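You operate a simulated robot arm through the tools that you are given. There is no shell and no other tool. Be economical: measure what you need, move in short steps, check, and stop when the job is done.

Carry out the task below with a simulated robot arm. There is one attempt and no reset: what you move stays moved.

TASK
Pack the purple table's black-sealed and green-sealed bearings in the grey box and count them on the black key.
Fine: One press a bearing; the lid goes back on square.

It is judged by the outcome, as a careful person would: the job done as asked, and still so three seconds after it is handed in. It fails if anything else is knocked over, pushed out of place, dropped, spilled or broken.

THE ROBOT
A 6-joint arm with a two-finger parallel gripper, fixed in place. Base frame: the origin is at the foot of the arm, x ahead of it, y to its left, z up; the work surface is at about z = 0. Lengths are in mm, angles in rad, forces in N, time in s.
With the tool pointing down near the work surface it reaches from about 180 to 460 mm from the base axis. Its first joint turns from -1.222 to 1.222 rad. Payload 1.9 kg.
Tool frame: the origin (TCP) lies between the finger pads and is the grasp point; the fingertips stand 23 mm ahead of it; z points along the fingers, y is the line along which they close. The gripper opens to 94 mm. The fingers are 38 mm wide and 10 mm thick; the gripper's body (54 by 96 mm) begins 39 mm behind the TCP.
Orientation is that of the tool frame in the base frame, as a unit quaternion [x, y, z, w]. With the fingers straight down and closing along the base's y, the tool's x points along the base's -x, its y along +y and its z along -z.

THE INTERFACE
- The arm moves only by the tool nudge_tool. Its argument "rows" is one flat list of numbers, 7 for each row, row after row: the shift along the tool's x, y, z in mm, then the turn, a rotation vector about the tool's x, y, z in rad, then the gripper command, from -1 (fully open) to 1 (shut), values between in proportion. In form: [x, y, z, rx, ry, rz, grip, x, y, z, rx, ry, rz, grip, ...]. A call has 1 to 10 rows; each row shifts and turns the commanded pose from where the row before left it, along the tool's axes as they then stand. A row lasts 0.2 s, in which the tool goes at most 50 mm and 0.15 rad; a call with a longer step from one row to the next is refused whole, and so is a gripper value outside its range. A pose out of reach is approached as far as the arm can. The call stops where the force on the tool passes 90 N (or 10 N more than at its start, if that is more) or the arm is blocked; 0.2 s more then pass. The fingers move at their own pace (about 108 mm/s each) and stop on an object; they squeeze with about 43 N. The grip force told is the motor's: it shows also when the fingers shut on nothing. Time passes only in rows, and 0.2 s behind the last, so rows that do not move let the fingers close. It gives the time, the measured TCP pose, the force on the tool (base axes), the opening and the grip force at its end, in the units of the frame above (readings bear some noise).
- Cameras (640 x 400 px; columns grow to the right, rows downward): "scene" is fixed at [21.6, 294.5, 442.1]; the picture's right is [-0.98, -0.22, 0.00], its down [-0.10, 0.46, -0.88] and it looks along [0.19, -0.86, -0.48] (base axes); focal length 214 px, centre (320, 200). "wrist" rides on the gripper at [-39, 0, -44] in the tool frame; the picture's right is [0.00, -1.00, 0.00], its down [0.97, 0.00, -0.24] and it looks along [0.24, 0.00, 0.97] (tool axes); focal length 218 px, centre (320, 200).
- grab_frame(camera): a new picture of that camera. No time passes.
- probe_pixels(camera, pixels): for up to 12 pixels [column, row] of the newest picture of that camera ("zoom" is the newest enlarged one), the place [x, y, z] in the base frame of the surface seen there, good to about 3 mm, but the place of the scene camera against the robot may be out by one fixed shift of up to 12 mm in any direction. No time passes.
- zoom(camera, box): a new picture of the part [left, top, right, bottom] of that camera's present view, enlarged. No time passes.
- close_job(): hands the job in; it is judged then, once.

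Work in short steps. Measure before you move; look again where a grasp or a placing could have gone wrong, and mend it. You have 80 turns and 34 pictures in all, those below and enlarged ones among them. Open the gripper and draw the arm clear of the work before you hand the job in, unless the task says otherwise; then end with one line.

The tools are called as a command line: name --argument value ..., lists and objects as JSON in quotes. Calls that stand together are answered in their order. nudge_tool: Moves the arm, as the interface text tells. Its arguments: {"type":"object","properties":{"rows":{"type":"array","items":{"type":"number"}}},"required":["rows"]} The other tools are called the same way: grab_frame (camera) takes a picture; probe_pixels (camera, pixels) gives the place of the surface under pixels of a picture; zoom (camera, box) takes an enlarged picture of a part of a camera's view; close_job () hands the job in.

At the start:

```text
clock: 0.0
tool_pos: [272.2, -48.5, 364.5]
tool_rot: [-0.001, 1.0, 0.0, 0.0]
ft_force: [0.2, 0.1, 0.2]
opening: 94.2
finger_force: 0.0
```

scene: 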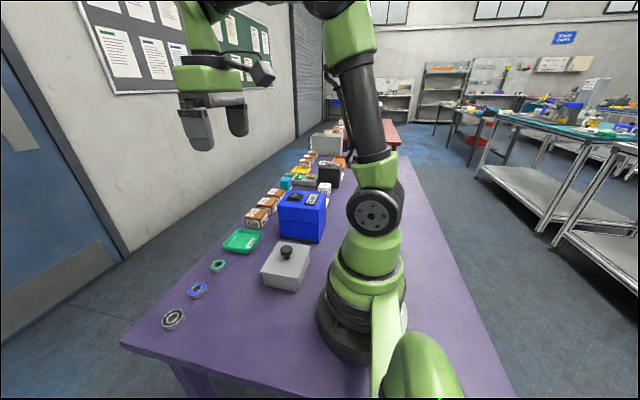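
wrist: 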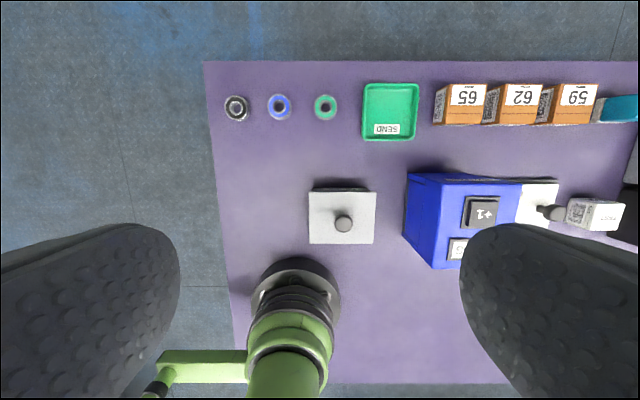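

The wrist view shows three bearings near (236,107), (279,106) and (325,107), the grey box with a knobbed lid at (342,220), and the blue counter. I'll zoom in to see the details.

zoom --camera "wrist" --box '[200, 60, 440, 210]'

zoom --camera "wrist" --box '[400, 60, 640, 210]'

zoom --camera "scene" --box '[140, 110, 400, 350]'

probe_pixels --camera "wrist" --pixels '[[236, 107], [279, 106], [325, 107], [344, 223], [318, 197], [366, 197], [318, 240], [366, 240], [482, 210], [458, 248], [390, 105], [260, 180]]'

```text
2.67 times, centred on (320, 135) of wrist
```

zoom: 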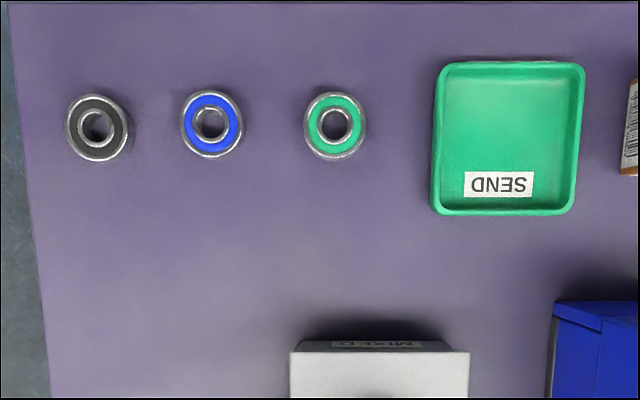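

```text
2.67 times, centred on (520, 135) of wrist
```

zoom: 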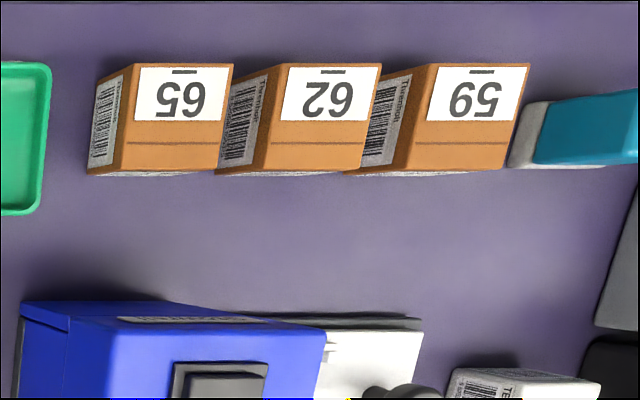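

```text
1.67 times, centred on (270, 230) of scene
```

zoom: 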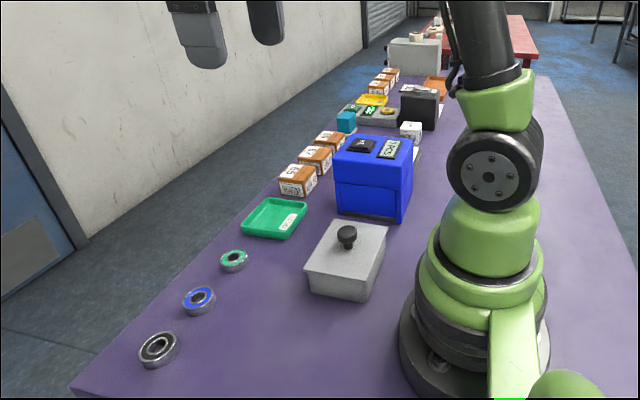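

```text
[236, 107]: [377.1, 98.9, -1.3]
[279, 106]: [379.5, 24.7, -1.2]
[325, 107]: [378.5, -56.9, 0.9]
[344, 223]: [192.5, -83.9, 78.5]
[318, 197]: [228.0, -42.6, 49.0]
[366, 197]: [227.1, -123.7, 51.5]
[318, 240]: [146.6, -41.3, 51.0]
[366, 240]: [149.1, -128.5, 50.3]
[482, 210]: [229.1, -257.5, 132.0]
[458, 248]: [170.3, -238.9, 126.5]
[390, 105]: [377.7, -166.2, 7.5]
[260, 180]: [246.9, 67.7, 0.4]
```

I need a closer look at the far part of the purple table and at the counter.

zoom --camera "scene" --box '[270, 115, 390, 205]'

nudge_tool --rows '[0, -30, 0, 0, 0, 0, -1, 0, -40, 0, 0, 0, 0, -1, 0, -40, 0, 0, 0, 0, -1, 0, -40, 0, 0, 0, 0, -1, 0, -40, 0, 0, 0, 0, -1, 0, 0, 0, 0, 0, 0, -1]'

grab_frame --camera "wrist"

```text
4.44 times, centred on (330, 160) of scene
```

zoom: 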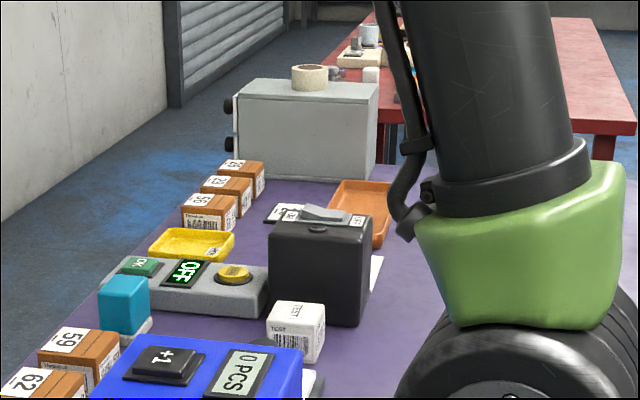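

```text
clock: 1.4
tool_pos: [273.4, -238.2, 364.1]
tool_rot: [0.0, 1.0, 0.001, 0.0]
ft_force: [0.4, -0.1, 0.5]
opening: 94.1
finger_force: 0.0
```

```text
27 pictures are left
```

wrist: 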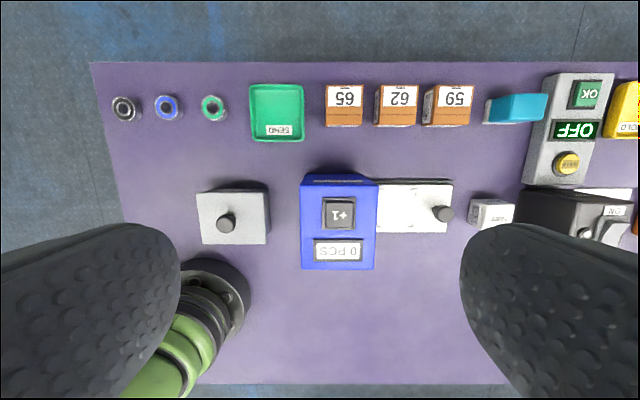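

nudge_tool --rows '[0, -40, 0, 0, 0, 0, -1, 0, -40, 0, 0, 0, 0, -1, 0, -40, 0, 0, 0, 0, -1, 0, -20, 0, 0, 0, 0, -1, 0, 0, 0, 0, 0, 0, -1]'

grab_frame --camera "wrist"

zoom --camera "wrist" --box '[180, 150, 420, 300]'

```text
clock: 2.6
tool_pos: [267.8, -298.8, 340.1]
tool_rot: [0.0, 1.0, 0.001, 0.002]
ft_force: [0.6, 0.1, 0.0]
opening: 93.7
finger_force: 0.1
out of reach, approached as far as the arm can: row 2, 3, 4
```

```text
26 pictures are left
```

wrist: 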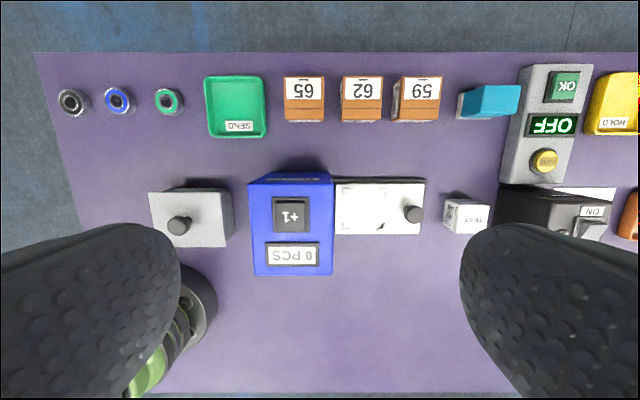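

```text
2.67 times, centred on (300, 225) of wrist
```

zoom: 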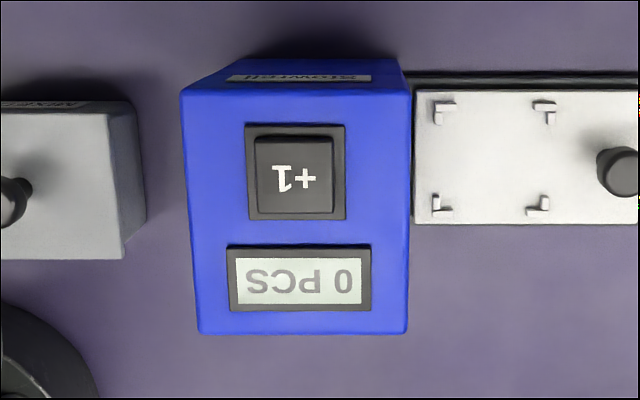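

Only three bearings are on the purple table: black, blue and green. The black +1 key reads "0 PCS". I'll move over the grey box and measure it.

probe_pixels --camera "wrist" --pixels '[[290, 217], [276, 201], [304, 201], [276, 229], [304, 229], [256, 187], [330, 187], [292, 256]]'

nudge_tool --rows '[0, 40, 0, 0, 0, 0, -1, 0, 40, 0, 0, 0, 0, -1, 0, 40, 0, 0, 0, 0, -1, 0, 40, 0, 0, 0, 0, -1, 0, 40, 0, 0, 0, 0, -1, 20, 30, 20, 0, 0, 0, -1, 0, 0, 20, 0, 0, 0, -1, 0, 0, 0, 0, 0, 0, -1]'

grab_frame --camera "wrist"

```text
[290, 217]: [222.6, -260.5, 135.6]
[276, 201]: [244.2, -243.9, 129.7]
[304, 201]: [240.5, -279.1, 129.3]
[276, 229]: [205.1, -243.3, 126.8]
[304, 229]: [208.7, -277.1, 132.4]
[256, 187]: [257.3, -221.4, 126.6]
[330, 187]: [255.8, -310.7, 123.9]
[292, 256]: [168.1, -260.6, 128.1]
```

```text
clock: 4.4
tool_pos: [246.0, -69.3, 302.5]
tool_rot: [0.0, 1.0, 0.0, 0.001]
ft_force: [0.1, 0.0, 0.5]
opening: 94.1
finger_force: 0.1
```

```text
24 pictures are left
```

wrist: 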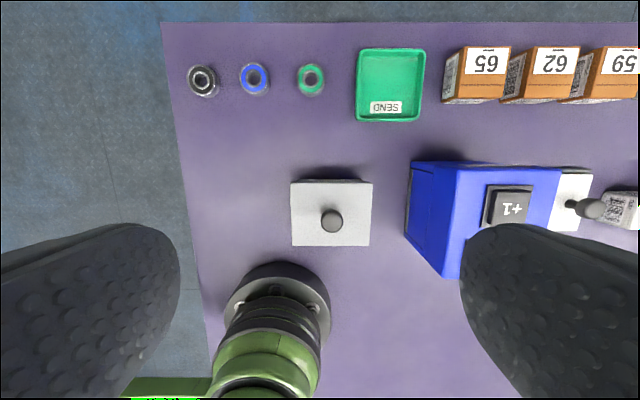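

zoom --camera "wrist" --box '[268, 160, 396, 260]'

probe_pixels --camera "wrist" --pixels '[[332, 220], [324, 221], [340, 221], [332, 213], [332, 228], [294, 186], [369, 187], [295, 243], [366, 243], [203, 90], [311, 89], [255, 87]]'

```text
4.00 times, centred on (332, 210) of wrist
```

zoom: 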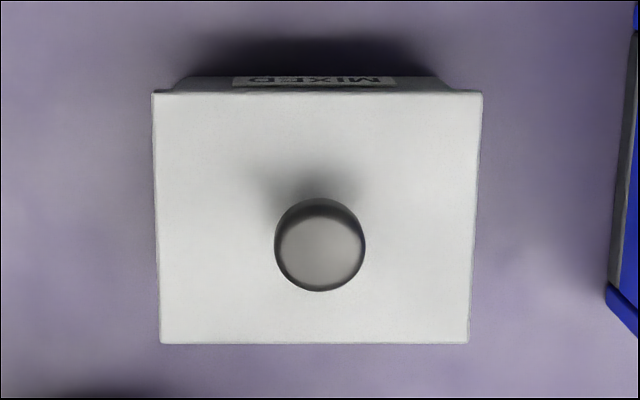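

```text
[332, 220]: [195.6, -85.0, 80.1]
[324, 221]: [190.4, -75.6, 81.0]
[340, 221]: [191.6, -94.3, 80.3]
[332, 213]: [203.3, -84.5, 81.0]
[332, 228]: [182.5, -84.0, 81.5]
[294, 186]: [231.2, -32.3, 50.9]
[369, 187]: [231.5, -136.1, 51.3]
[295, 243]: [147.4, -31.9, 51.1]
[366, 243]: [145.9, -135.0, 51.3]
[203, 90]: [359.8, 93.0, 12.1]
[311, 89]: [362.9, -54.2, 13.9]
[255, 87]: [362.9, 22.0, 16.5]
```

Knob: centre about (191.5,-84.5), top z 80. Lid: x 146–232, y -30 to -137, top z 51. I'll go down above the knob.

nudge_tool --rows '[27, -8, 10, 0, 0, 0, -0.2, 28, -7.2, 20, 0, 0, 0, -0.2, 0, 0, 45, 0, 0, 0, -0.2, 0, 0, 45, 0, 0, 0, -0.2, 0, 0, 45, 0, 0, 0, -0.2, 0, 0, 25, 0, 0, 0, -0.2, 0, 0, 0, 0, 0, 0, -0.2]'

grab_frame --camera "wrist"

```text
clock: 6.0
tool_pos: [192.2, -82.3, 110.6]
tool_rot: [0.0, 1.0, 0.001, 0.0]
ft_force: [-0.4, 1.0, 0.0]
opening: 56.2
finger_force: 0.0
```

```text
22 pictures are left
```

wrist: 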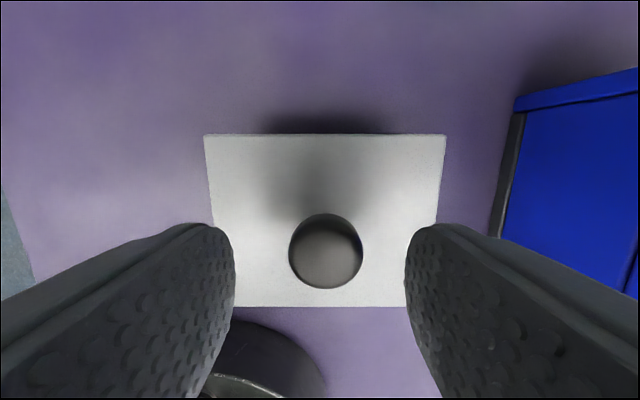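

nudge_tool --rows '[0.5, -2, 16, 0, 0, 0, -0.2, 0, 0, 16, 0, 0, 0, -0.2, 0, 0, 0, 0, 0, 0, -0.2, 0, 0, 0, 0, 0, 0, 1, 0, 0, 0, 0, 0, 0, 1, 0, 0, 0, 0, 0, 0, 1]'

```text
clock: 7.4
tool_pos: [192.4, -84.3, 80.3]
tool_rot: [0.0, 1.0, 0.0, 0.0]
ft_force: [0.7, 1.2, 0.2]
opening: 28.6
finger_force: 42.6
```

The knob is gripped with the opening at 28.6. I'll lift straight up.

nudge_tool --rows '[0, 0, -10, 0, 0, 0, 1, 0, 0, -20, 0, 0, 0, 1, 0, 0, -30, 0, 0, 0, 1, 0, 0, -20, 0, 0, 0, 1, 0, 0, 0, 0, 0, 0, 1]'

grab_frame --camera "scene"

```text
clock: 8.6
tool_pos: [192.6, -86.5, 160.1]
tool_rot: [-0.001, 1.0, 0.001, 0.0]
ft_force: [-0.2, -0.3, -0.8]
opening: 28.1
finger_force: 43.3
```

```text
21 pictures are left
```

scene: 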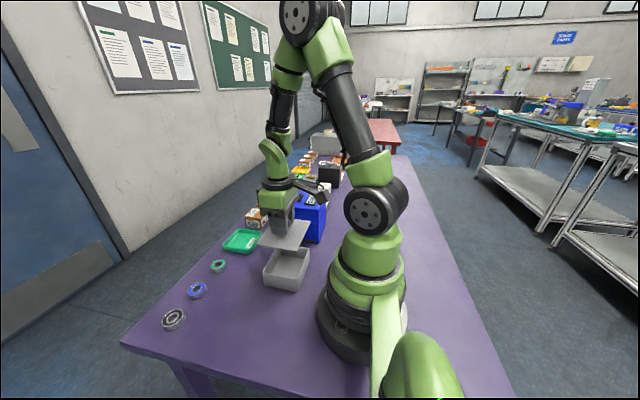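

The lid is a flat plate and it's free. I'll carry it to clear table at about (255,40).

nudge_tool --rows '[-20, 31, 0, 0, 0, 0, 1, -22, 32, 0, 0, 0, 0, 1, -20.4, 32, 0, 0, 0, 0, 1, 0, 31.5, 0, 0, 0, 0, 1, 0, 0, 40, 0, 0, 0, 1, 0, 0, 40, 0, 0, 0, 1, 0, 0, 30, 0, 0, 0, 1, 0, 0, 0, 0, 0, 0, 1]'

grab_frame --camera "scene"

```text
clock: 10.4
tool_pos: [256.9, 39.1, 49.9]
tool_rot: [0.0, 1.0, 0.0, 0.0]
ft_force: [-0.6, -0.9, -0.7]
opening: 28.4
finger_force: 43.2
```

```text
20 pictures are left
```

scene: 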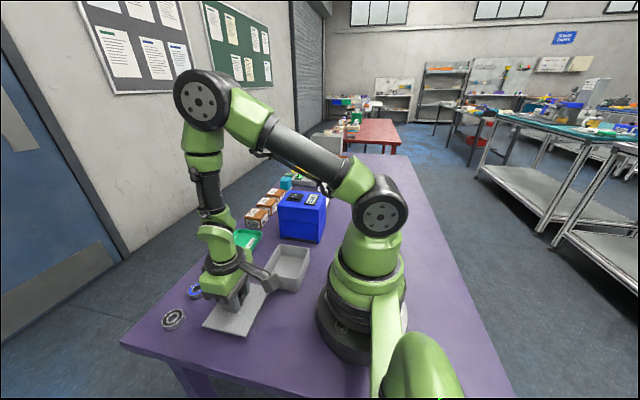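

Now I lower it in small steps until it touches the table.

nudge_tool --rows '[0, 0, 4, 0, 0, 0, 1, 0, 0, 4, 0, 0, 0, 1, 0, 0, 2, 0, 0, 0, 1, 0, 0, 0, 0, 0, 0, 1]'

```text
clock: 11.4
tool_pos: [254.3, 38.9, 39.7]
tool_rot: [0.0, 1.0, -0.001, 0.0]
ft_force: [0.7, 0.7, -0.9]
opening: 28.3
finger_force: 42.6
```

nudge_tool --rows '[0, 0, 2, 0, 0, 0, 1, 0, 0, 0, 0, 0, 0, 1]'

nudge_tool --rows '[0, 0, 2, 0, 0, 0, 1, 0, 0, 0, 0, 0, 0, 1]'

```text
clock: 12.0
tool_pos: [254.5, 38.4, 38.3]
tool_rot: [0.001, 1.0, 0.001, 0.001]
ft_force: [-0.9, -0.2, 0.0]
opening: 28.3
finger_force: 43.2
```

```text
clock: 12.6
tool_pos: [255.1, 37.9, 35.9]
tool_rot: [-0.001, 1.0, 0.0, 0.0]
ft_force: [-1.6, -0.3, -1.8]
opening: 28.0
finger_force: 43.3
```

nudge_tool --rows '[0, 0, 1, 0, 0, 0, 1, 0, 0, 0, 0, 0, 0, 1]'

nudge_tool --rows '[0, 0, 1, 0, 0, 0, 1, 0, 0, 0, 0, 0, 0, 1]'

```text
clock: 13.2
tool_pos: [254.7, 41.5, 35.2]
tool_rot: [0.0, 1.0, 0.0, 0.0]
ft_force: [0.3, 0.4, -0.6]
opening: 28.3
finger_force: 42.2
```

```text
clock: 13.8
tool_pos: [255.3, 39.3, 35.7]
tool_rot: [0.0, 1.0, 0.001, 0.001]
ft_force: [-5.2, 3.8, 25.1]
opening: 28.3
finger_force: 43.4
```

Contact at z about 35, force 25 N. I release slowly and rise.

nudge_tool --rows '[0, 0, -1, 0, 0, 0, 1, 0, 0, 0, 0, 0, 0, 0.1, 0, 0, 0, 0, 0, 0, -0.2, 0, 0, 0, 0, 0, 0, -0.2, 0, 0, -40, 0, 0, 0, -0.2, 0, 0, -45, 0, 0, 0, -0.2, 0, 0, -45, 0, 0, 0, -0.5, -25, 0, -45, 0, 0, 0, -1, 0, 0, -20, 0, 0, 0, -1, 0, 0, 0, 0, 0, 0, -1]'

grab_frame --camera "wrist"

```text
refused: row 8 steps farther than a row can; nothing moved
```

```text
19 pictures are left
```

wrist: 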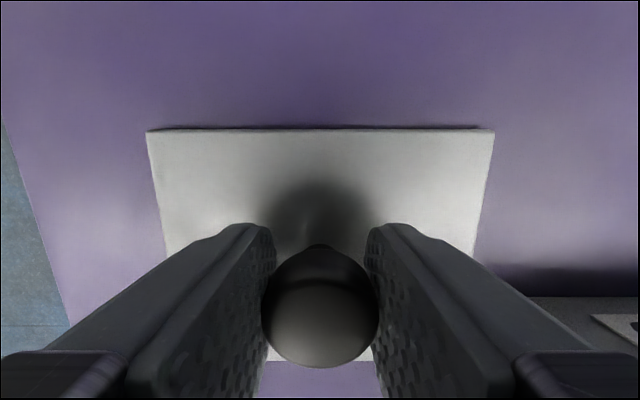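

nudge_tool --rows '[0, 0, -1, 0, 0, 0, 1, 0, 0, 0, 0, 0, 0, 0.1, 0, 0, 0, 0, 0, 0, -0.2, 0, 0, 0, 0, 0, 0, -0.2, 0, 0, -40, 0, 0, 0, -0.2, 0, 0, -45, 0, 0, 0, -0.2, 0, 0, -45, 0, 0, 0, -0.5, -25, 0, -40, 0, 0, 0, -1, 0, -20, -20, 0, 0, 0, -1, 0, 0, 0, 0, 0, 0, -1]'

grab_frame --camera "wrist"

```text
clock: 16.0
tool_pos: [276.5, 21.4, 228.1]
tool_rot: [0.0, 1.0, 0.0, 0.001]
ft_force: [0.2, -0.2, -0.9]
opening: 93.9
finger_force: 0.0
```

```text
18 pictures are left
```

wrist: 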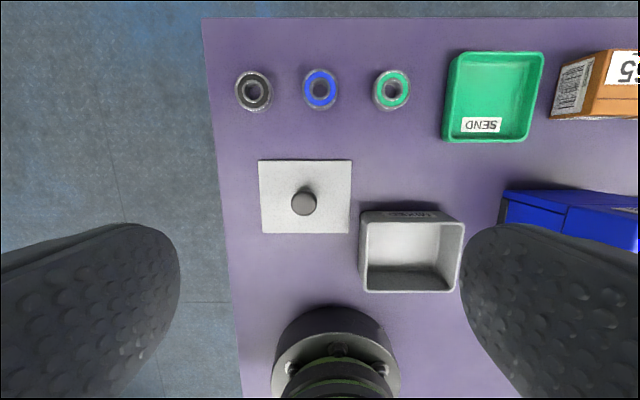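

The lid is down and the box is empty. I'll measure the bearing rims, the box rim and its floor.

probe_pixels --camera "wrist" --pixels '[[239, 92], [265, 92], [253, 77], [253, 105], [379, 90], [405, 90], [392, 76], [392, 104], [410, 255], [364, 226], [461, 226], [455, 290]]'

zoom --camera "wrist" --box '[220, 50, 428, 180]'

```text
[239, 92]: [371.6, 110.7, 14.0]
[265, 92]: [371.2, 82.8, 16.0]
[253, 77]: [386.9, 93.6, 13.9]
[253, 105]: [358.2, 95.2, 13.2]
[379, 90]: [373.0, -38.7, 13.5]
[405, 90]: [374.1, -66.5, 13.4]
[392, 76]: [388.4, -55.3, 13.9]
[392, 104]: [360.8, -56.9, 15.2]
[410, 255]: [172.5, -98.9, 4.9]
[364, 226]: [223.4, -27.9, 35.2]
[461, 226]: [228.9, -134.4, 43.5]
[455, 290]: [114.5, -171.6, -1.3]
```

```text
3.08 times, centred on (324, 115) of wrist
```

zoom: 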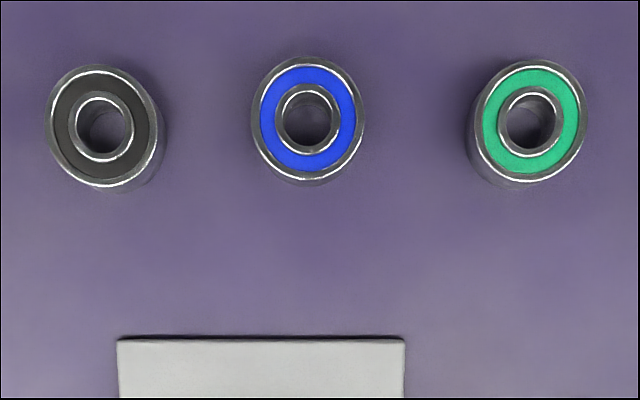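

Bearings: OD about 36, height 14, centred at black (372,96) and green (374,-53). Two finger widths won't fit along the box's long side, so I'll turn the gripper 90° to close along x, and look at the box from above.

nudge_tool --rows '[20, -35, 0, 0, 0, 0.15, -1, 22, -35, 0, 0, 0, 0, -1, 22, -35, 0, 0, 0, 0, -1, 0, 0, 0, 0, 0, 0.15, -1, 0, 0, 0, 0, 0, 0.15, -1, 0, 0, 0, 0, 0, 0.15, -1, 0, 0, 0, 0, 0, 0.15, -1, 0, 0, 0, 0, 0, 0.15, -1, 0, 0, 0, 0, 0, 0.15, -1, 0, 0, 0, 0, 0, 0.15, -1]'

nudge_tool --rows '[0, 0, 0, 0, 0, 0.15, -1, 0, 0, 0, 0, 0, 0.15, -1, 0, 0, 0, 0, 0, 0.0708, -1, 0, 0, 0, 0, 0, 0, -1]'

grab_frame --camera "wrist"

```text
clock: 18.2
tool_pos: [205.9, -78.5, 225.8]
tool_rot: [0.565, 0.825, 0.001, 0.0]
ft_force: [-0.4, 0.8, 0.0]
opening: 93.9
finger_force: 0.0
```

```text
clock: 19.2
tool_pos: [205.0, -78.0, 225.0]
tool_rot: [0.708, 0.707, -0.001, -0.001]
ft_force: [0.4, 0.2, -0.5]
opening: 93.6
finger_force: 0.1
```

```text
16 pictures are left
```

wrist: 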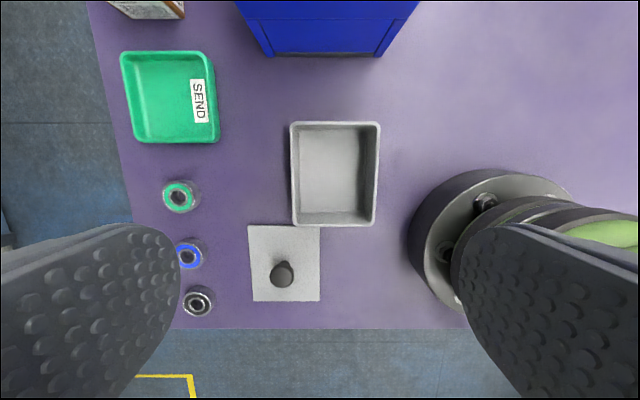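

zoom --camera "wrist" --box '[256, 110, 416, 235]'

probe_pixels --camera "wrist" --pixels '[[335, 175], [307, 175], [355, 175], [292, 175], [378, 175], [335, 125], [335, 224], [335, 205], [335, 140], [297, 175], [374, 175]]'

```text
3.20 times, centred on (336, 172) of wrist
```

zoom: 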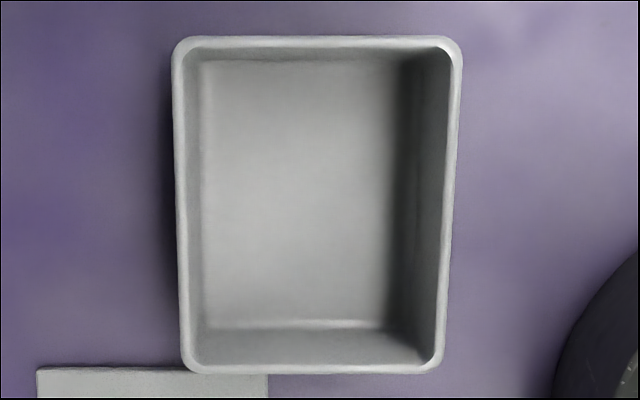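

```text
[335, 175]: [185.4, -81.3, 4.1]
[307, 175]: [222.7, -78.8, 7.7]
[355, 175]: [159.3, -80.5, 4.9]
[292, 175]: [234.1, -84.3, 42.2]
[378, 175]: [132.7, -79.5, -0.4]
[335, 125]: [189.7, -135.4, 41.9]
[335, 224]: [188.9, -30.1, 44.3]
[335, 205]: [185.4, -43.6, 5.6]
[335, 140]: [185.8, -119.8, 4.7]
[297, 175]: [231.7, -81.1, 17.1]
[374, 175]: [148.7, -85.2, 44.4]
```

Box interior is about x 151–229, y -131 to -35, floor z about 4.5. Now to above the green bearing.

nudge_tool --rows '[5, 40, 0, 0, 0, 0, -0.2, 5, 43, 0, 0, 0, 0, -0.2, 5, 43, 0, 0, 0, 0, -0.2, 5, 43, 0, 0, 0, 0, -0.2, 5, 0, 40, 0, 0, 0, -0.2, 0, 0, 45, 0, 0, 0, -0.2, 0, 0, 45, 0, 0, 0, -0.2, 0, 0, 25, 0, 0, 0, -0.2, 0, 0, 0, 0, 0, 0, -0.2]'

grab_frame --camera "wrist"

```text
clock: 21.2
tool_pos: [373.8, -52.4, 70.2]
tool_rot: [0.707, 0.707, 0.001, 0.0]
ft_force: [-0.1, 0.0, -0.4]
opening: 56.4
finger_force: 0.0
```

```text
14 pictures are left
```

wrist: 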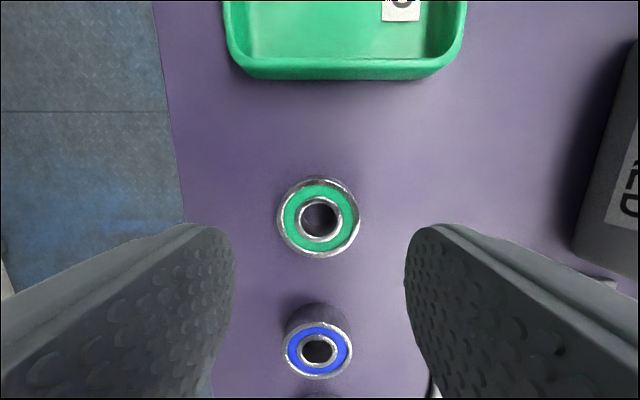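

probe_pixels --camera "wrist" --pixels '[[283, 218], [356, 218], [319, 183], [319, 254], [307, 195]]'

```text
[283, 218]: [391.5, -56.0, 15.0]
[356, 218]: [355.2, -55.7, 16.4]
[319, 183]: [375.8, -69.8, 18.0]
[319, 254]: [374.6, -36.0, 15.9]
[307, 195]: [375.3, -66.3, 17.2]
```

nudge_tool --rows '[-2.5, 0, 20, 0, 0, 0, -0.2, 0, 0, 20, 0, 0, 0, -0.2, 0, 0, 4.5, 0, 0, 0, -0.2, 0, 0, 0, 0, 0, 0, 1, 0, 0, 0, 0, 0, 0, 1, 0, 0, 0, 0, 0, 0, 1]'

```text
clock: 22.6
tool_pos: [373.7, -54.8, 25.9]
tool_rot: [0.707, 0.707, 0.0, 0.0]
ft_force: [0.2, 0.6, 0.6]
opening: 38.4
finger_force: 43.2
```

Gripped (38.4). Lift and carry to above the box at (190,-59).

nudge_tool --rows '[0, 0, -20, 0, 0, 0, 1, 0, 0, -40, 0, 0, 0, 1, 0, 0, -40, 0, 0, 0, 1, -1, -40, 0, 0, 0, 0, 1, -1, -48, 0, 0, 0, 0, 1, -1, -48, 0, 0, 0, 0, 1, -1, -47.7, 0, 0, 0, 0, 1, 0, 0, 30, 0, 0, 0, 1, 0, 0, 0, 0, 0, 0, 1]'

grab_frame --camera "wrist"

```text
clock: 24.6
tool_pos: [191.7, -59.3, 97.7]
tool_rot: [0.707, 0.707, 0.001, 0.001]
ft_force: [0.0, -0.5, -1.1]
opening: 38.3
finger_force: 42.9
```

```text
13 pictures are left
```

wrist: 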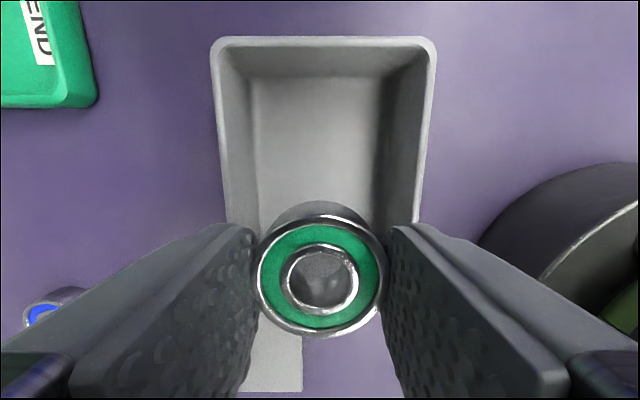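

Well centred in the box. I lower into it.

nudge_tool --rows '[0, -1, 25, 0, 0, 0, 1, 0, 0, 25, 0, 0, 0, 1, 0, 0, 12, 0, 0, 0, 1, 0, 0, 3, 0, 0, 0, 1, 0, 0, 0, 0, 0, 0, 1]'

nudge_tool --rows '[0, 0, 1, 0, 0, 0, 1, 0, 0, 0, 0, 0, 0, 1]'

nudge_tool --rows '[0, 0, 1, 0, 0, 0, 1, 0, 0, 0, 0, 0, 0, 1]'

```text
clock: 25.8
tool_pos: [189.6, -59.4, 32.8]
tool_rot: [0.707, 0.707, 0.001, 0.0]
ft_force: [0.7, 0.1, -1.3]
opening: 38.5
finger_force: 43.7
```

```text
clock: 26.4
tool_pos: [189.1, -58.5, 30.3]
tool_rot: [0.708, 0.707, 0.001, 0.001]
ft_force: [0.9, -3.2, 16.6]
opening: 38.6
finger_force: 43.3
```

```text
clock: 27.0
tool_pos: [188.9, -59.2, 29.1]
tool_rot: [0.706, 0.708, 0.0, 0.001]
ft_force: [2.0, 1.4, 18.7]
opening: 38.4
finger_force: 43.1
```

Contact. I open just to about 46 mm, so the fingers clear the walls, and rise.

nudge_tool --rows '[0, 0, -1, 0, 0, 0, 1, 0, 0, 0, 0, 0, 0, 0.04, 0, 0, 0, 0, 0, 0, 0.04, 0, 0, -20, 0, 0, 0, 0.04, 0, 0, -40, 0, 0, 0, 0.04, 0, 0, -30, 0, 0, 0, -0.2, 0, 0, 0, 0, 0, 0, -0.2]'

grab_frame --camera "wrist"

```text
clock: 28.6
tool_pos: [188.4, -60.3, 119.3]
tool_rot: [0.707, 0.708, 0.001, -0.001]
ft_force: [0.4, -1.0, 0.4]
opening: 56.3
finger_force: 0.1
```

```text
12 pictures are left
```

wrist: 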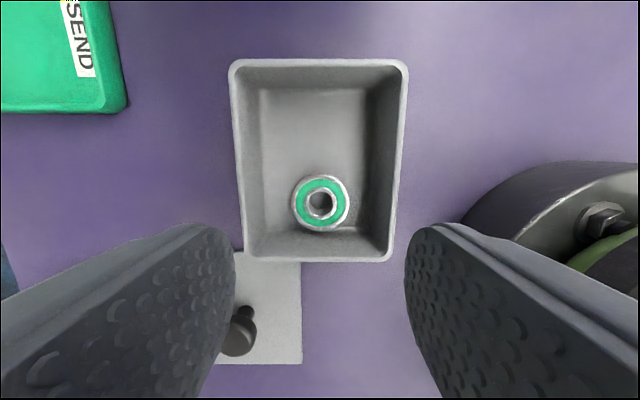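

Green is seated near the box's left end. Next the black bearing at (372,96).

nudge_tool --rows '[31, 36, 0, 0, 0, 0, -0.2, 31, 37, 0, 0, 0, 0, -0.2, 31, 37, 0, 0, 0, 0, -0.2, 31, 37, 0, 0, 0, 0, -0.2, 31, 37, 0, 0, 0, 0, -0.2, 0, 0, 30, 0, 0, 0, -0.2, 0, 0, 20, 0, 0, 0, -0.2, 0, 0, 0, 0, 0, 0, -0.2]'

grab_frame --camera "wrist"

probe_pixels --camera "wrist" --pixels '[[283, 218], [356, 218], [319, 183], [319, 254]]'

```text
clock: 30.4
tool_pos: [374.4, 96.3, 69.2]
tool_rot: [0.707, 0.707, 0.001, -0.001]
ft_force: [-0.3, 0.6, -0.5]
opening: 56.2
finger_force: 0.1
```

```text
11 pictures are left
```

wrist: 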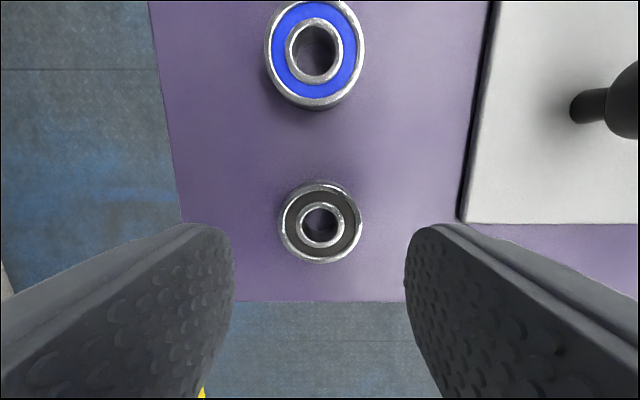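

```text
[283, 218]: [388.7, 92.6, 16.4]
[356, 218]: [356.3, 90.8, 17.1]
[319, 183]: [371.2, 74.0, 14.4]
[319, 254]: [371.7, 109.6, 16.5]
```

nudge_tool --rows '[-2, -1, 20, 0, 0, 0, -0.2, 0, 0, 20, 0, 0, 0, -0.2, 0, 0, 4, 0, 0, 0, -0.2, 0, 0, 0, 0, 0, 0, 1, 0, 0, 0, 0, 0, 0, 1, 0, 0, 0, 0, 0, 0, 1]'

```text
clock: 31.8
tool_pos: [373.3, 94.4, 25.8]
tool_rot: [0.707, 0.707, 0.002, 0.0]
ft_force: [0.6, 0.7, 1.7]
opening: 38.4
finger_force: 43.2
```

nudge_tool --rows '[0, 0, -20, 0, 0, 0, 1, 0, 0, -40, 0, 0, 0, 1, 0, 0, -40, 0, 0, 0, 1, -33.6, -30.5, 0, 0, 0, 0, 1, -33.6, -30.5, 0, 0, 0, 0, 1, -33.6, -30.5, 0, 0, 0, 0, 1, -33.6, -30.5, 0, 0, 0, 0, 1, -33.6, -30.5, 0, 0, 0, 0, 1, -33.6, -30.5, 0, 0, 0, 0, 1, 0, 0, 20, 0, 0, 0, 1]'

grab_frame --camera "wrist"

```text
clock: 34.0
tool_pos: [189.0, -107.4, 107.1]
tool_rot: [0.707, 0.707, 0.0, -0.001]
ft_force: [-0.4, -0.7, -2.4]
opening: 38.4
finger_force: 42.9
```

```text
10 pictures are left
```

wrist: 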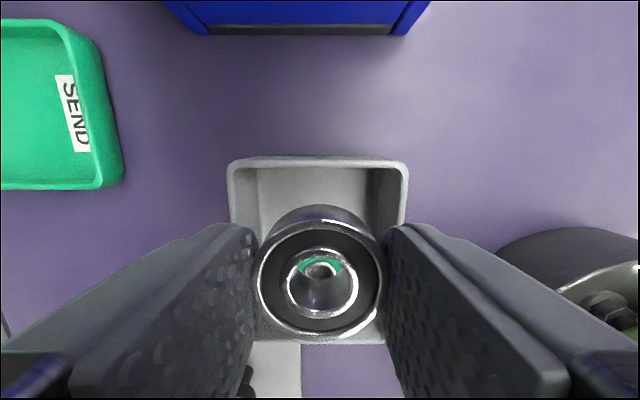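

nudge_tool --rows '[0, 0.5, 30, 0, 0, 0, 1, 0, 0, 30, 0, 0, 0, 1, 0, 0, 11, 0, 0, 0, 1, 0, 0, 3, 0, 0, 0, 1, 0, 0, 0, 0, 0, 0, 1]'

nudge_tool --rows '[0, 0, 1, 0, 0, 0, 1, 0, 0, 0, 0, 0, 0, 1]'

nudge_tool --rows '[0, 0, 1, 0, 0, 0, 1, 0, 0, 0, 0, 0, 0, 1]'

```text
clock: 35.2
tool_pos: [189.5, -107.8, 33.0]
tool_rot: [0.707, 0.707, 0.0, 0.0]
ft_force: [-0.2, 0.4, -1.2]
opening: 38.5
finger_force: 43.6
```

```text
clock: 35.8
tool_pos: [188.7, -108.5, 32.2]
tool_rot: [0.707, 0.708, 0.001, 0.001]
ft_force: [0.6, 0.9, 12.7]
opening: 38.5
finger_force: 43.1
```

```text
clock: 36.4
tool_pos: [190.5, -107.9, 30.8]
tool_rot: [0.707, 0.707, 0.001, 0.0]
ft_force: [-3.0, -4.8, 18.4]
opening: 38.3
finger_force: 43.1
```

nudge_tool --rows '[0, 0, -0.5, 0, 0, 0, 1, 0, 0, 0, 0, 0, 0, 0.04, 0, 0, 0, 0, 0, 0, 0.04, 0, 0, -20, 0, 0, 0, 0.04, 0, 0, -40, 0, 0, 0, 0.04, 0, 0, -45, 0, 0, 0, -0.2, 0, 0, -45, 0, 0, 0, -0.2, 0, 0, 0, 0, 0, 0, -0.2]'

grab_frame --camera "wrist"

```text
clock: 38.2
tool_pos: [190.1, -107.7, 180.3]
tool_rot: [0.706, 0.708, 0.0, 0.001]
ft_force: [0.2, -0.3, 0.2]
opening: 56.3
finger_force: 0.1
```

```text
9 pictures are left
```

wrist: 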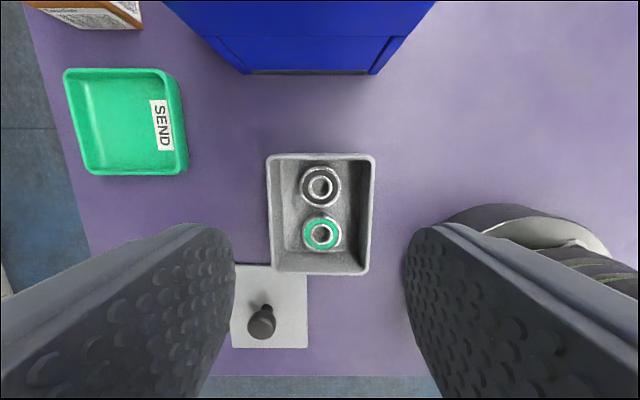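

Both bearings are in the box. Now back to the lid: I move over the knob at about (255,39), no turn needed.

nudge_tool --rows '[36, 16, 0, 0, 0, 0, -0.2, 37, 16, 0, 0, 0, 0, -0.2, 37, 17, 0, 0, 0, 0, -0.2, 37, 16, 0, 0, 0, 0, -0.2, 0, 0, 45, 0, 0, 0, -0.2, 0, 0, 45, 0, 0, 0, -0.2, 0, 0, 20, 0, 0, 0, -0.2, 0, 0, 0, 0, 0, 0, -0.2]'

grab_frame --camera "wrist"

probe_pixels --camera "wrist" --pixels '[[320, 215], [300, 215], [340, 215], [320, 235], [320, 245], [320, 180], [290, 180], [350, 180]]'

```text
clock: 40.0
tool_pos: [253.6, 40.6, 71.6]
tool_rot: [0.708, 0.707, 0.001, 0.0]
ft_force: [-0.5, 0.1, -0.7]
opening: 56.6
finger_force: 0.1
```

```text
8 pictures are left
```

wrist: 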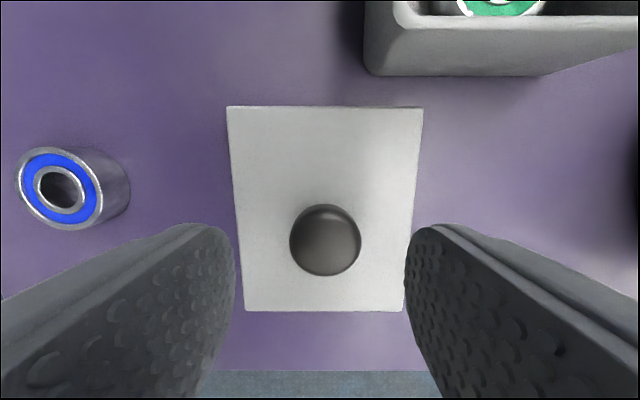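

```text
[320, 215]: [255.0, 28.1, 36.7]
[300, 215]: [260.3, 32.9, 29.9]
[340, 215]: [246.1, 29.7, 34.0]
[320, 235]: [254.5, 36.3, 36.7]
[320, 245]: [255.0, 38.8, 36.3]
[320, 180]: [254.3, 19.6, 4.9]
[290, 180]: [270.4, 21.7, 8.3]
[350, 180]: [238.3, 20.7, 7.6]
```

nudge_tool --rows '[0, -1.7, 17, 0, 0, 0, -0.2, 0, 0, 17, 0, 0, 0, -0.2, 0, 0, 0, 0, 0, 0, -0.2, 0, 0, 0, 0, 0, 0, 1, 0, 0, 0, 0, 0, 0, 1, 0, 0, 0, 0, 0, 0, 1]'

nudge_tool --rows '[0, 0, -20, 0, 0, 0, 1, 0, 0, -40, 0, 0, 0, 1, 0, 0, -45, 0, 0, 0, 1, -31, -15.5, 0, 0, 0, 0, 1, -31, -16, 0, 0, 0, 0, 1, -31, -15.5, 0, 0, 0, 0, 1, -31, -15.5, 0, 0, 0, 0, 1, 0, 0, 0, 0, 0, 0, 1]'

grab_frame --camera "wrist"

```text
clock: 41.4
tool_pos: [254.5, 40.4, 37.2]
tool_rot: [0.707, 0.707, 0.0, 0.0]
ft_force: [0.7, 0.4, 0.8]
opening: 28.2
finger_force: 42.5
```

```text
clock: 43.2
tool_pos: [188.8, -85.0, 141.5]
tool_rot: [0.706, 0.708, 0.0, 0.0]
ft_force: [-0.1, -0.5, -0.9]
opening: 27.9
finger_force: 43.6
```

```text
7 pictures are left
```

wrist: 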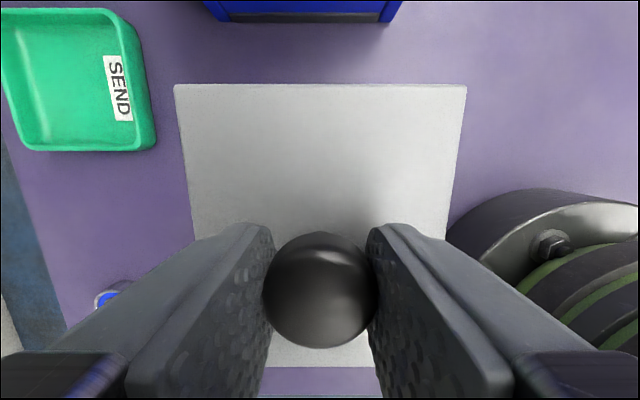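

I estimate the lid needs small shifts of about -1.3 in x and +1 in y. I'll lower to just above the rim and compare lid and box in the scene camera.

nudge_tool --rows '[1, -1.3, 25, 0, 0, 0, 1, 0, 0, 20, 0, 0, 0, 1, 0, 0, 11, 0, 0, 0, 1, 0, 0, 0, 0, 0, 0, 1]'

zoom --camera "scene" --box '[246, 225, 326, 300]'

```text
clock: 44.2
tool_pos: [189.0, -83.9, 84.7]
tool_rot: [0.707, 0.707, 0.0, -0.001]
ft_force: [-1.2, -0.5, -0.5]
opening: 28.3
finger_force: 43.2
```

```text
5.33 times, centred on (286, 262) of scene
```

zoom: 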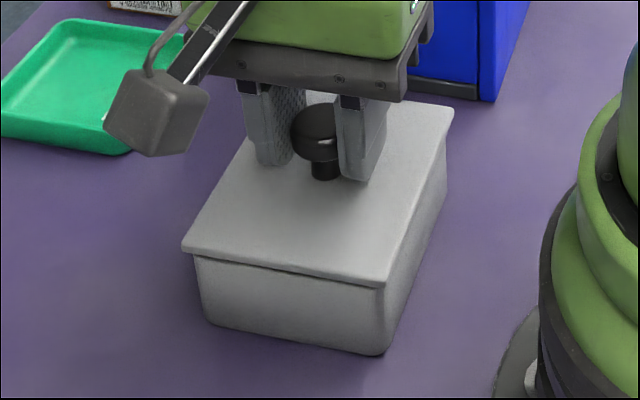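

Lid hovers level and square over the box. Lower to contact.

nudge_tool --rows '[0, 0, 2, 0, 0, 0, 1, 0, 0, 0, 0, 0, 0, 1]'

nudge_tool --rows '[0, 0, 1, 0, 0, 0, 1, 0, 0, 0, 0, 0, 0, 1]'

nudge_tool --rows '[0, 0, 1, 0, 0, 0, 1, 0, 0, 0, 0, 0, 0, 1]'

```text
clock: 44.8
tool_pos: [189.5, -83.3, 83.4]
tool_rot: [0.707, 0.707, 0.0, 0.001]
ft_force: [0.2, -0.5, -0.1]
opening: 28.2
finger_force: 42.6
```

```text
clock: 45.4
tool_pos: [190.1, -82.8, 81.9]
tool_rot: [0.707, 0.707, -0.001, 0.0]
ft_force: [-0.1, 0.6, -0.8]
opening: 28.1
finger_force: 42.8
```

```text
clock: 46.0
tool_pos: [190.4, -84.1, 82.5]
tool_rot: [0.706, 0.708, 0.002, 0.001]
ft_force: [-1.1, -5.1, 47.1]
opening: 28.3
finger_force: 43.1
```

Contact at the seated height (bottom about 45, as before). Release, rise and inspect.

nudge_tool --rows '[0, 0, -1, 0, 0, 0, 1, 0, 0, 0, 0, 0, 0, 0.2, 0, 0, 0, 0, 0, 0, -0.2, 0, 0, 0, 0, 0, 0, -0.2, 0, 0, -40, 0, 0, 0, -0.2, 0, 0, -45, 0, 0, 0, -0.2, 0, 0, -20, 0, 0, 0, -0.2, 0, 0, 0, 0, 0, 0, -0.2]'

zoom --camera "scene" --box '[246, 225, 326, 300]'

zoom --camera "wrist" --box '[220, 100, 420, 300]'

```text
clock: 47.8
tool_pos: [188.4, -83.5, 188.1]
tool_rot: [0.706, 0.708, 0.0, 0.0]
ft_force: [0.7, 0.2, 1.2]
opening: 56.3
finger_force: 0.1
```

```text
5.33 times, centred on (286, 262) of scene
```

zoom: 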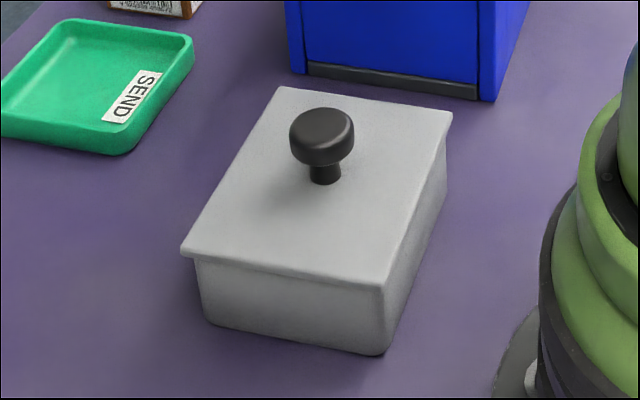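

```text
2.00 times, centred on (320, 200) of wrist
```

zoom: 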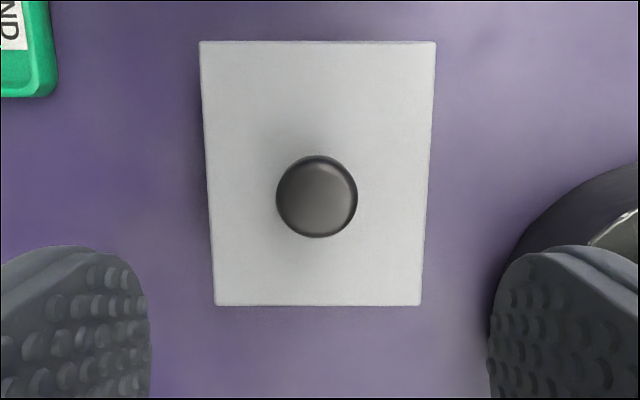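

The lid is seated flat and square, within about 1 mm of its original place. Next I close the gripper and go above the black +1 key at about (224,-261), top z about 135.

nudge_tool --rows '[-30, 6, -10, 0, 0, 0, 1, -37, 7.5, 0, 0, 0, 0, 1, -37, 7.5, 0, 0, 0, 0, 1, -37, 7.5, 0, 0, 0, 0, 1, -36.5, 7.5, 0, 0, 0, 0, 1, 0, 0, 10, 0, 0, 0, 1, 0, 0, 0, 0, 0, 0, 1]'

grab_frame --camera "wrist"

```text
clock: 49.4
tool_pos: [224.4, -263.1, 187.5]
tool_rot: [0.708, 0.707, 0.001, -0.001]
ft_force: [-0.3, -0.4, 0.3]
opening: 0.1
finger_force: 42.3
```

```text
3 pictures are left
```

wrist: 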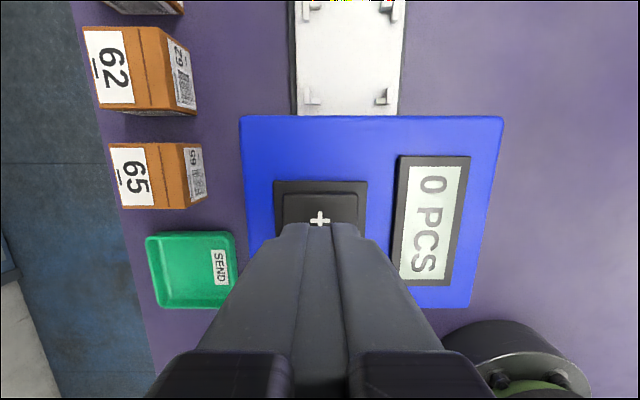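

probe_pixels --camera "wrist" --pixels '[[300, 205], [345, 205], [320, 198], [320, 184], [276, 200], [364, 200], [260, 150]]'

```text
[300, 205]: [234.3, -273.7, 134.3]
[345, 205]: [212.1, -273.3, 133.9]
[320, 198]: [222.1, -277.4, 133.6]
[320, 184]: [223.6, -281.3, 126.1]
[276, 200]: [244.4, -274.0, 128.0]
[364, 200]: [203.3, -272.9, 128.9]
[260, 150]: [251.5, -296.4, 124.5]
```

The key is centred: top z 134, bezel 128, centre y about -261. Approach to just above it.

nudge_tool --rows '[0, 0, 15, 0, 0, 0, 1, 0, 0, 11, 0, 0, 0, 1, 0, 0, 0, 0, 0, 0, 1]'

nudge_tool --rows '[0, 0, 2, 0, 0, 0, 1, 0, 0, 0, 0, 0, 0, 1]'

```text
clock: 50.2
tool_pos: [224.4, -261.9, 162.5]
tool_rot: [0.707, 0.707, 0.0, 0.001]
ft_force: [0.2, -0.4, -0.5]
opening: 0.0
finger_force: 42.0
```

```text
clock: 50.8
tool_pos: [224.7, -261.3, 160.6]
tool_rot: [0.707, 0.707, 0.0, 0.0]
ft_force: [-0.3, 0.9, 0.2]
opening: 0.1
finger_force: 42.7
```

nudge_tool --rows '[0, 0, 1, 0, 0, 0, 1, 0, 0, 1, 0, 0, 0, 1, 0, 0, 0, 0, 0, 0, 1]'

nudge_tool --rows '[0, 0, 1, 0, 0, 0, 1, 0, 0, 0, 0, 0, 0, 1]'

nudge_tool --rows '[0, 0, 1, 0, 0, 0, 1, 0, 0, 0, 0, 0, 0, 1]'

```text
clock: 51.6
tool_pos: [225.2, -261.6, 157.2]
tool_rot: [0.707, 0.708, 0.0, -0.001]
ft_force: [0.3, 0.3, -0.6]
opening: 0.0
finger_force: 42.4
```

```text
clock: 52.2
tool_pos: [224.7, -262.2, 155.3]
tool_rot: [0.707, 0.707, 0.001, 0.0]
ft_force: [0.5, -0.3, -0.4]
opening: 0.1
finger_force: 42.2
```

```text
clock: 52.8
tool_pos: [226.1, -261.8, 154.8]
tool_rot: [0.707, 0.707, 0.001, 0.001]
ft_force: [-1.3, 0.3, 1.4]
opening: 0.1
finger_force: 42.7
```

nudge_tool --rows '[0, 0, 1, 0, 0, 0, 1, 0, 0, 0, 0, 0, 0, 1]'

nudge_tool --rows '[0, 0, 1, 0, 0, 0, 1, 0, 0, 0, 0, 0, 0, 1]'

```text
clock: 53.4
tool_pos: [226.1, -261.3, 154.2]
tool_rot: [0.707, 0.707, 0.001, 0.0]
ft_force: [0.0, -1.4, 2.5]
opening: 0.1
finger_force: 42.6
```

```text
clock: 54.0
tool_pos: [226.6, -261.6, 153.1]
tool_rot: [0.707, 0.707, 0.001, 0.0]
ft_force: [0.2, -1.7, 2.5]
opening: 0.1
finger_force: 43.2
```

The key spring is being compressed (about 2.5 N). Continue to the stop.

nudge_tool --rows '[0, 0, 1, 0, 0, 0, 1, 0, 0, 0, 0, 0, 0, 1]'

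nudge_tool --rows '[0, 0, 0.7, 0, 0, 0, 1, 0, 0, 0, 0, 0, 0, 1]'

```text
clock: 54.6
tool_pos: [226.7, -260.0, 152.8]
tool_rot: [0.708, 0.707, 0.001, 0.001]
ft_force: [-1.0, -2.3, 4.0]
opening: 0.1
finger_force: 42.3
```

```text
clock: 55.2
tool_pos: [225.9, -260.9, 152.0]
tool_rot: [0.706, 0.708, 0.001, 0.0]
ft_force: [-3.5, 0.4, 8.1]
opening: 0.3
finger_force: 42.3
```

The force is climbing, so it should be at the stop. I release upward and read the display.

nudge_tool --rows '[0, 0, -6, 0, 0, 0, 1, 0, 0, -10, 0, 0, 0, 1, 0, 0, -18, 0, 0, 0, 1, 0, 0, 0, 0, 0, 0, 1]'

zoom --camera "wrist" --box '[230, 110, 510, 310]'

```text
clock: 56.2
tool_pos: [224.7, -261.5, 184.2]
tool_rot: [0.707, 0.707, 0.002, 0.0]
ft_force: [0.6, 1.3, -0.5]
opening: 0.0
finger_force: 42.3
```

```text
2.00 times, centred on (370, 210) of wrist
```

zoom: 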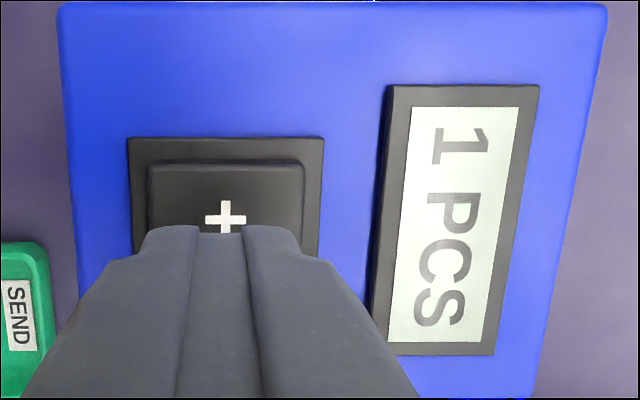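

The display reads 1 PCS. I make the same press a second time: down 34 to the same depth, then up.

nudge_tool --rows '[0, 0, 15, 0, 0, 0, 1, 0, 0, 12, 0, 0, 0, 1, 0, 0, 3, 0, 0, 0, 1, 0, 0, 2, 0, 0, 0, 1, 0, 0, 1, 0, 0, 0, 1, 0, 0, 1, 0, 0, 0, 1, 0, 0, 0, 0, 0, 0, 1]'

nudge_tool --rows '[0, 0, -6, 0, 0, 0, 1, 0, 0, -10, 0, 0, 0, 1, 0, 0, -18, 0, 0, 0, 1, 0, 0, -20, 0, 0, 0, 0, 0, 0, 0, 0, 0, 0, 0]'

zoom --camera "wrist" --box '[230, 110, 510, 310]'

```text
clock: 57.8
tool_pos: [226.0, -260.9, 151.4]
tool_rot: [0.707, 0.707, 0.001, 0.001]
ft_force: [2.4, 0.3, 7.6]
opening: 0.0
finger_force: 42.5
```

```text
clock: 59.0
tool_pos: [225.4, -261.9, 205.2]
tool_rot: [0.707, 0.707, 0.0, 0.0]
ft_force: [0.2, 0.5, -0.2]
opening: 47.2
finger_force: 0.0
```

```text
2.00 times, centred on (370, 210) of wrist
```

zoom: 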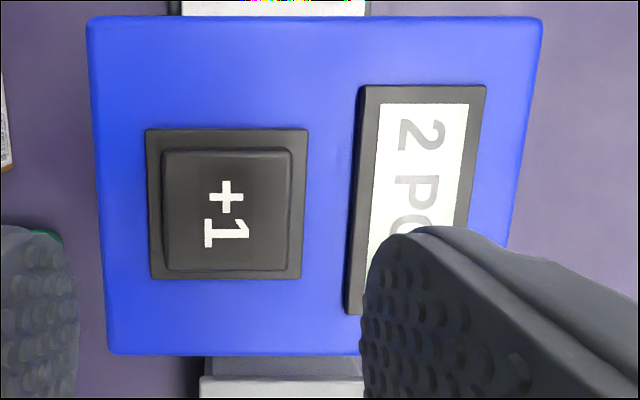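

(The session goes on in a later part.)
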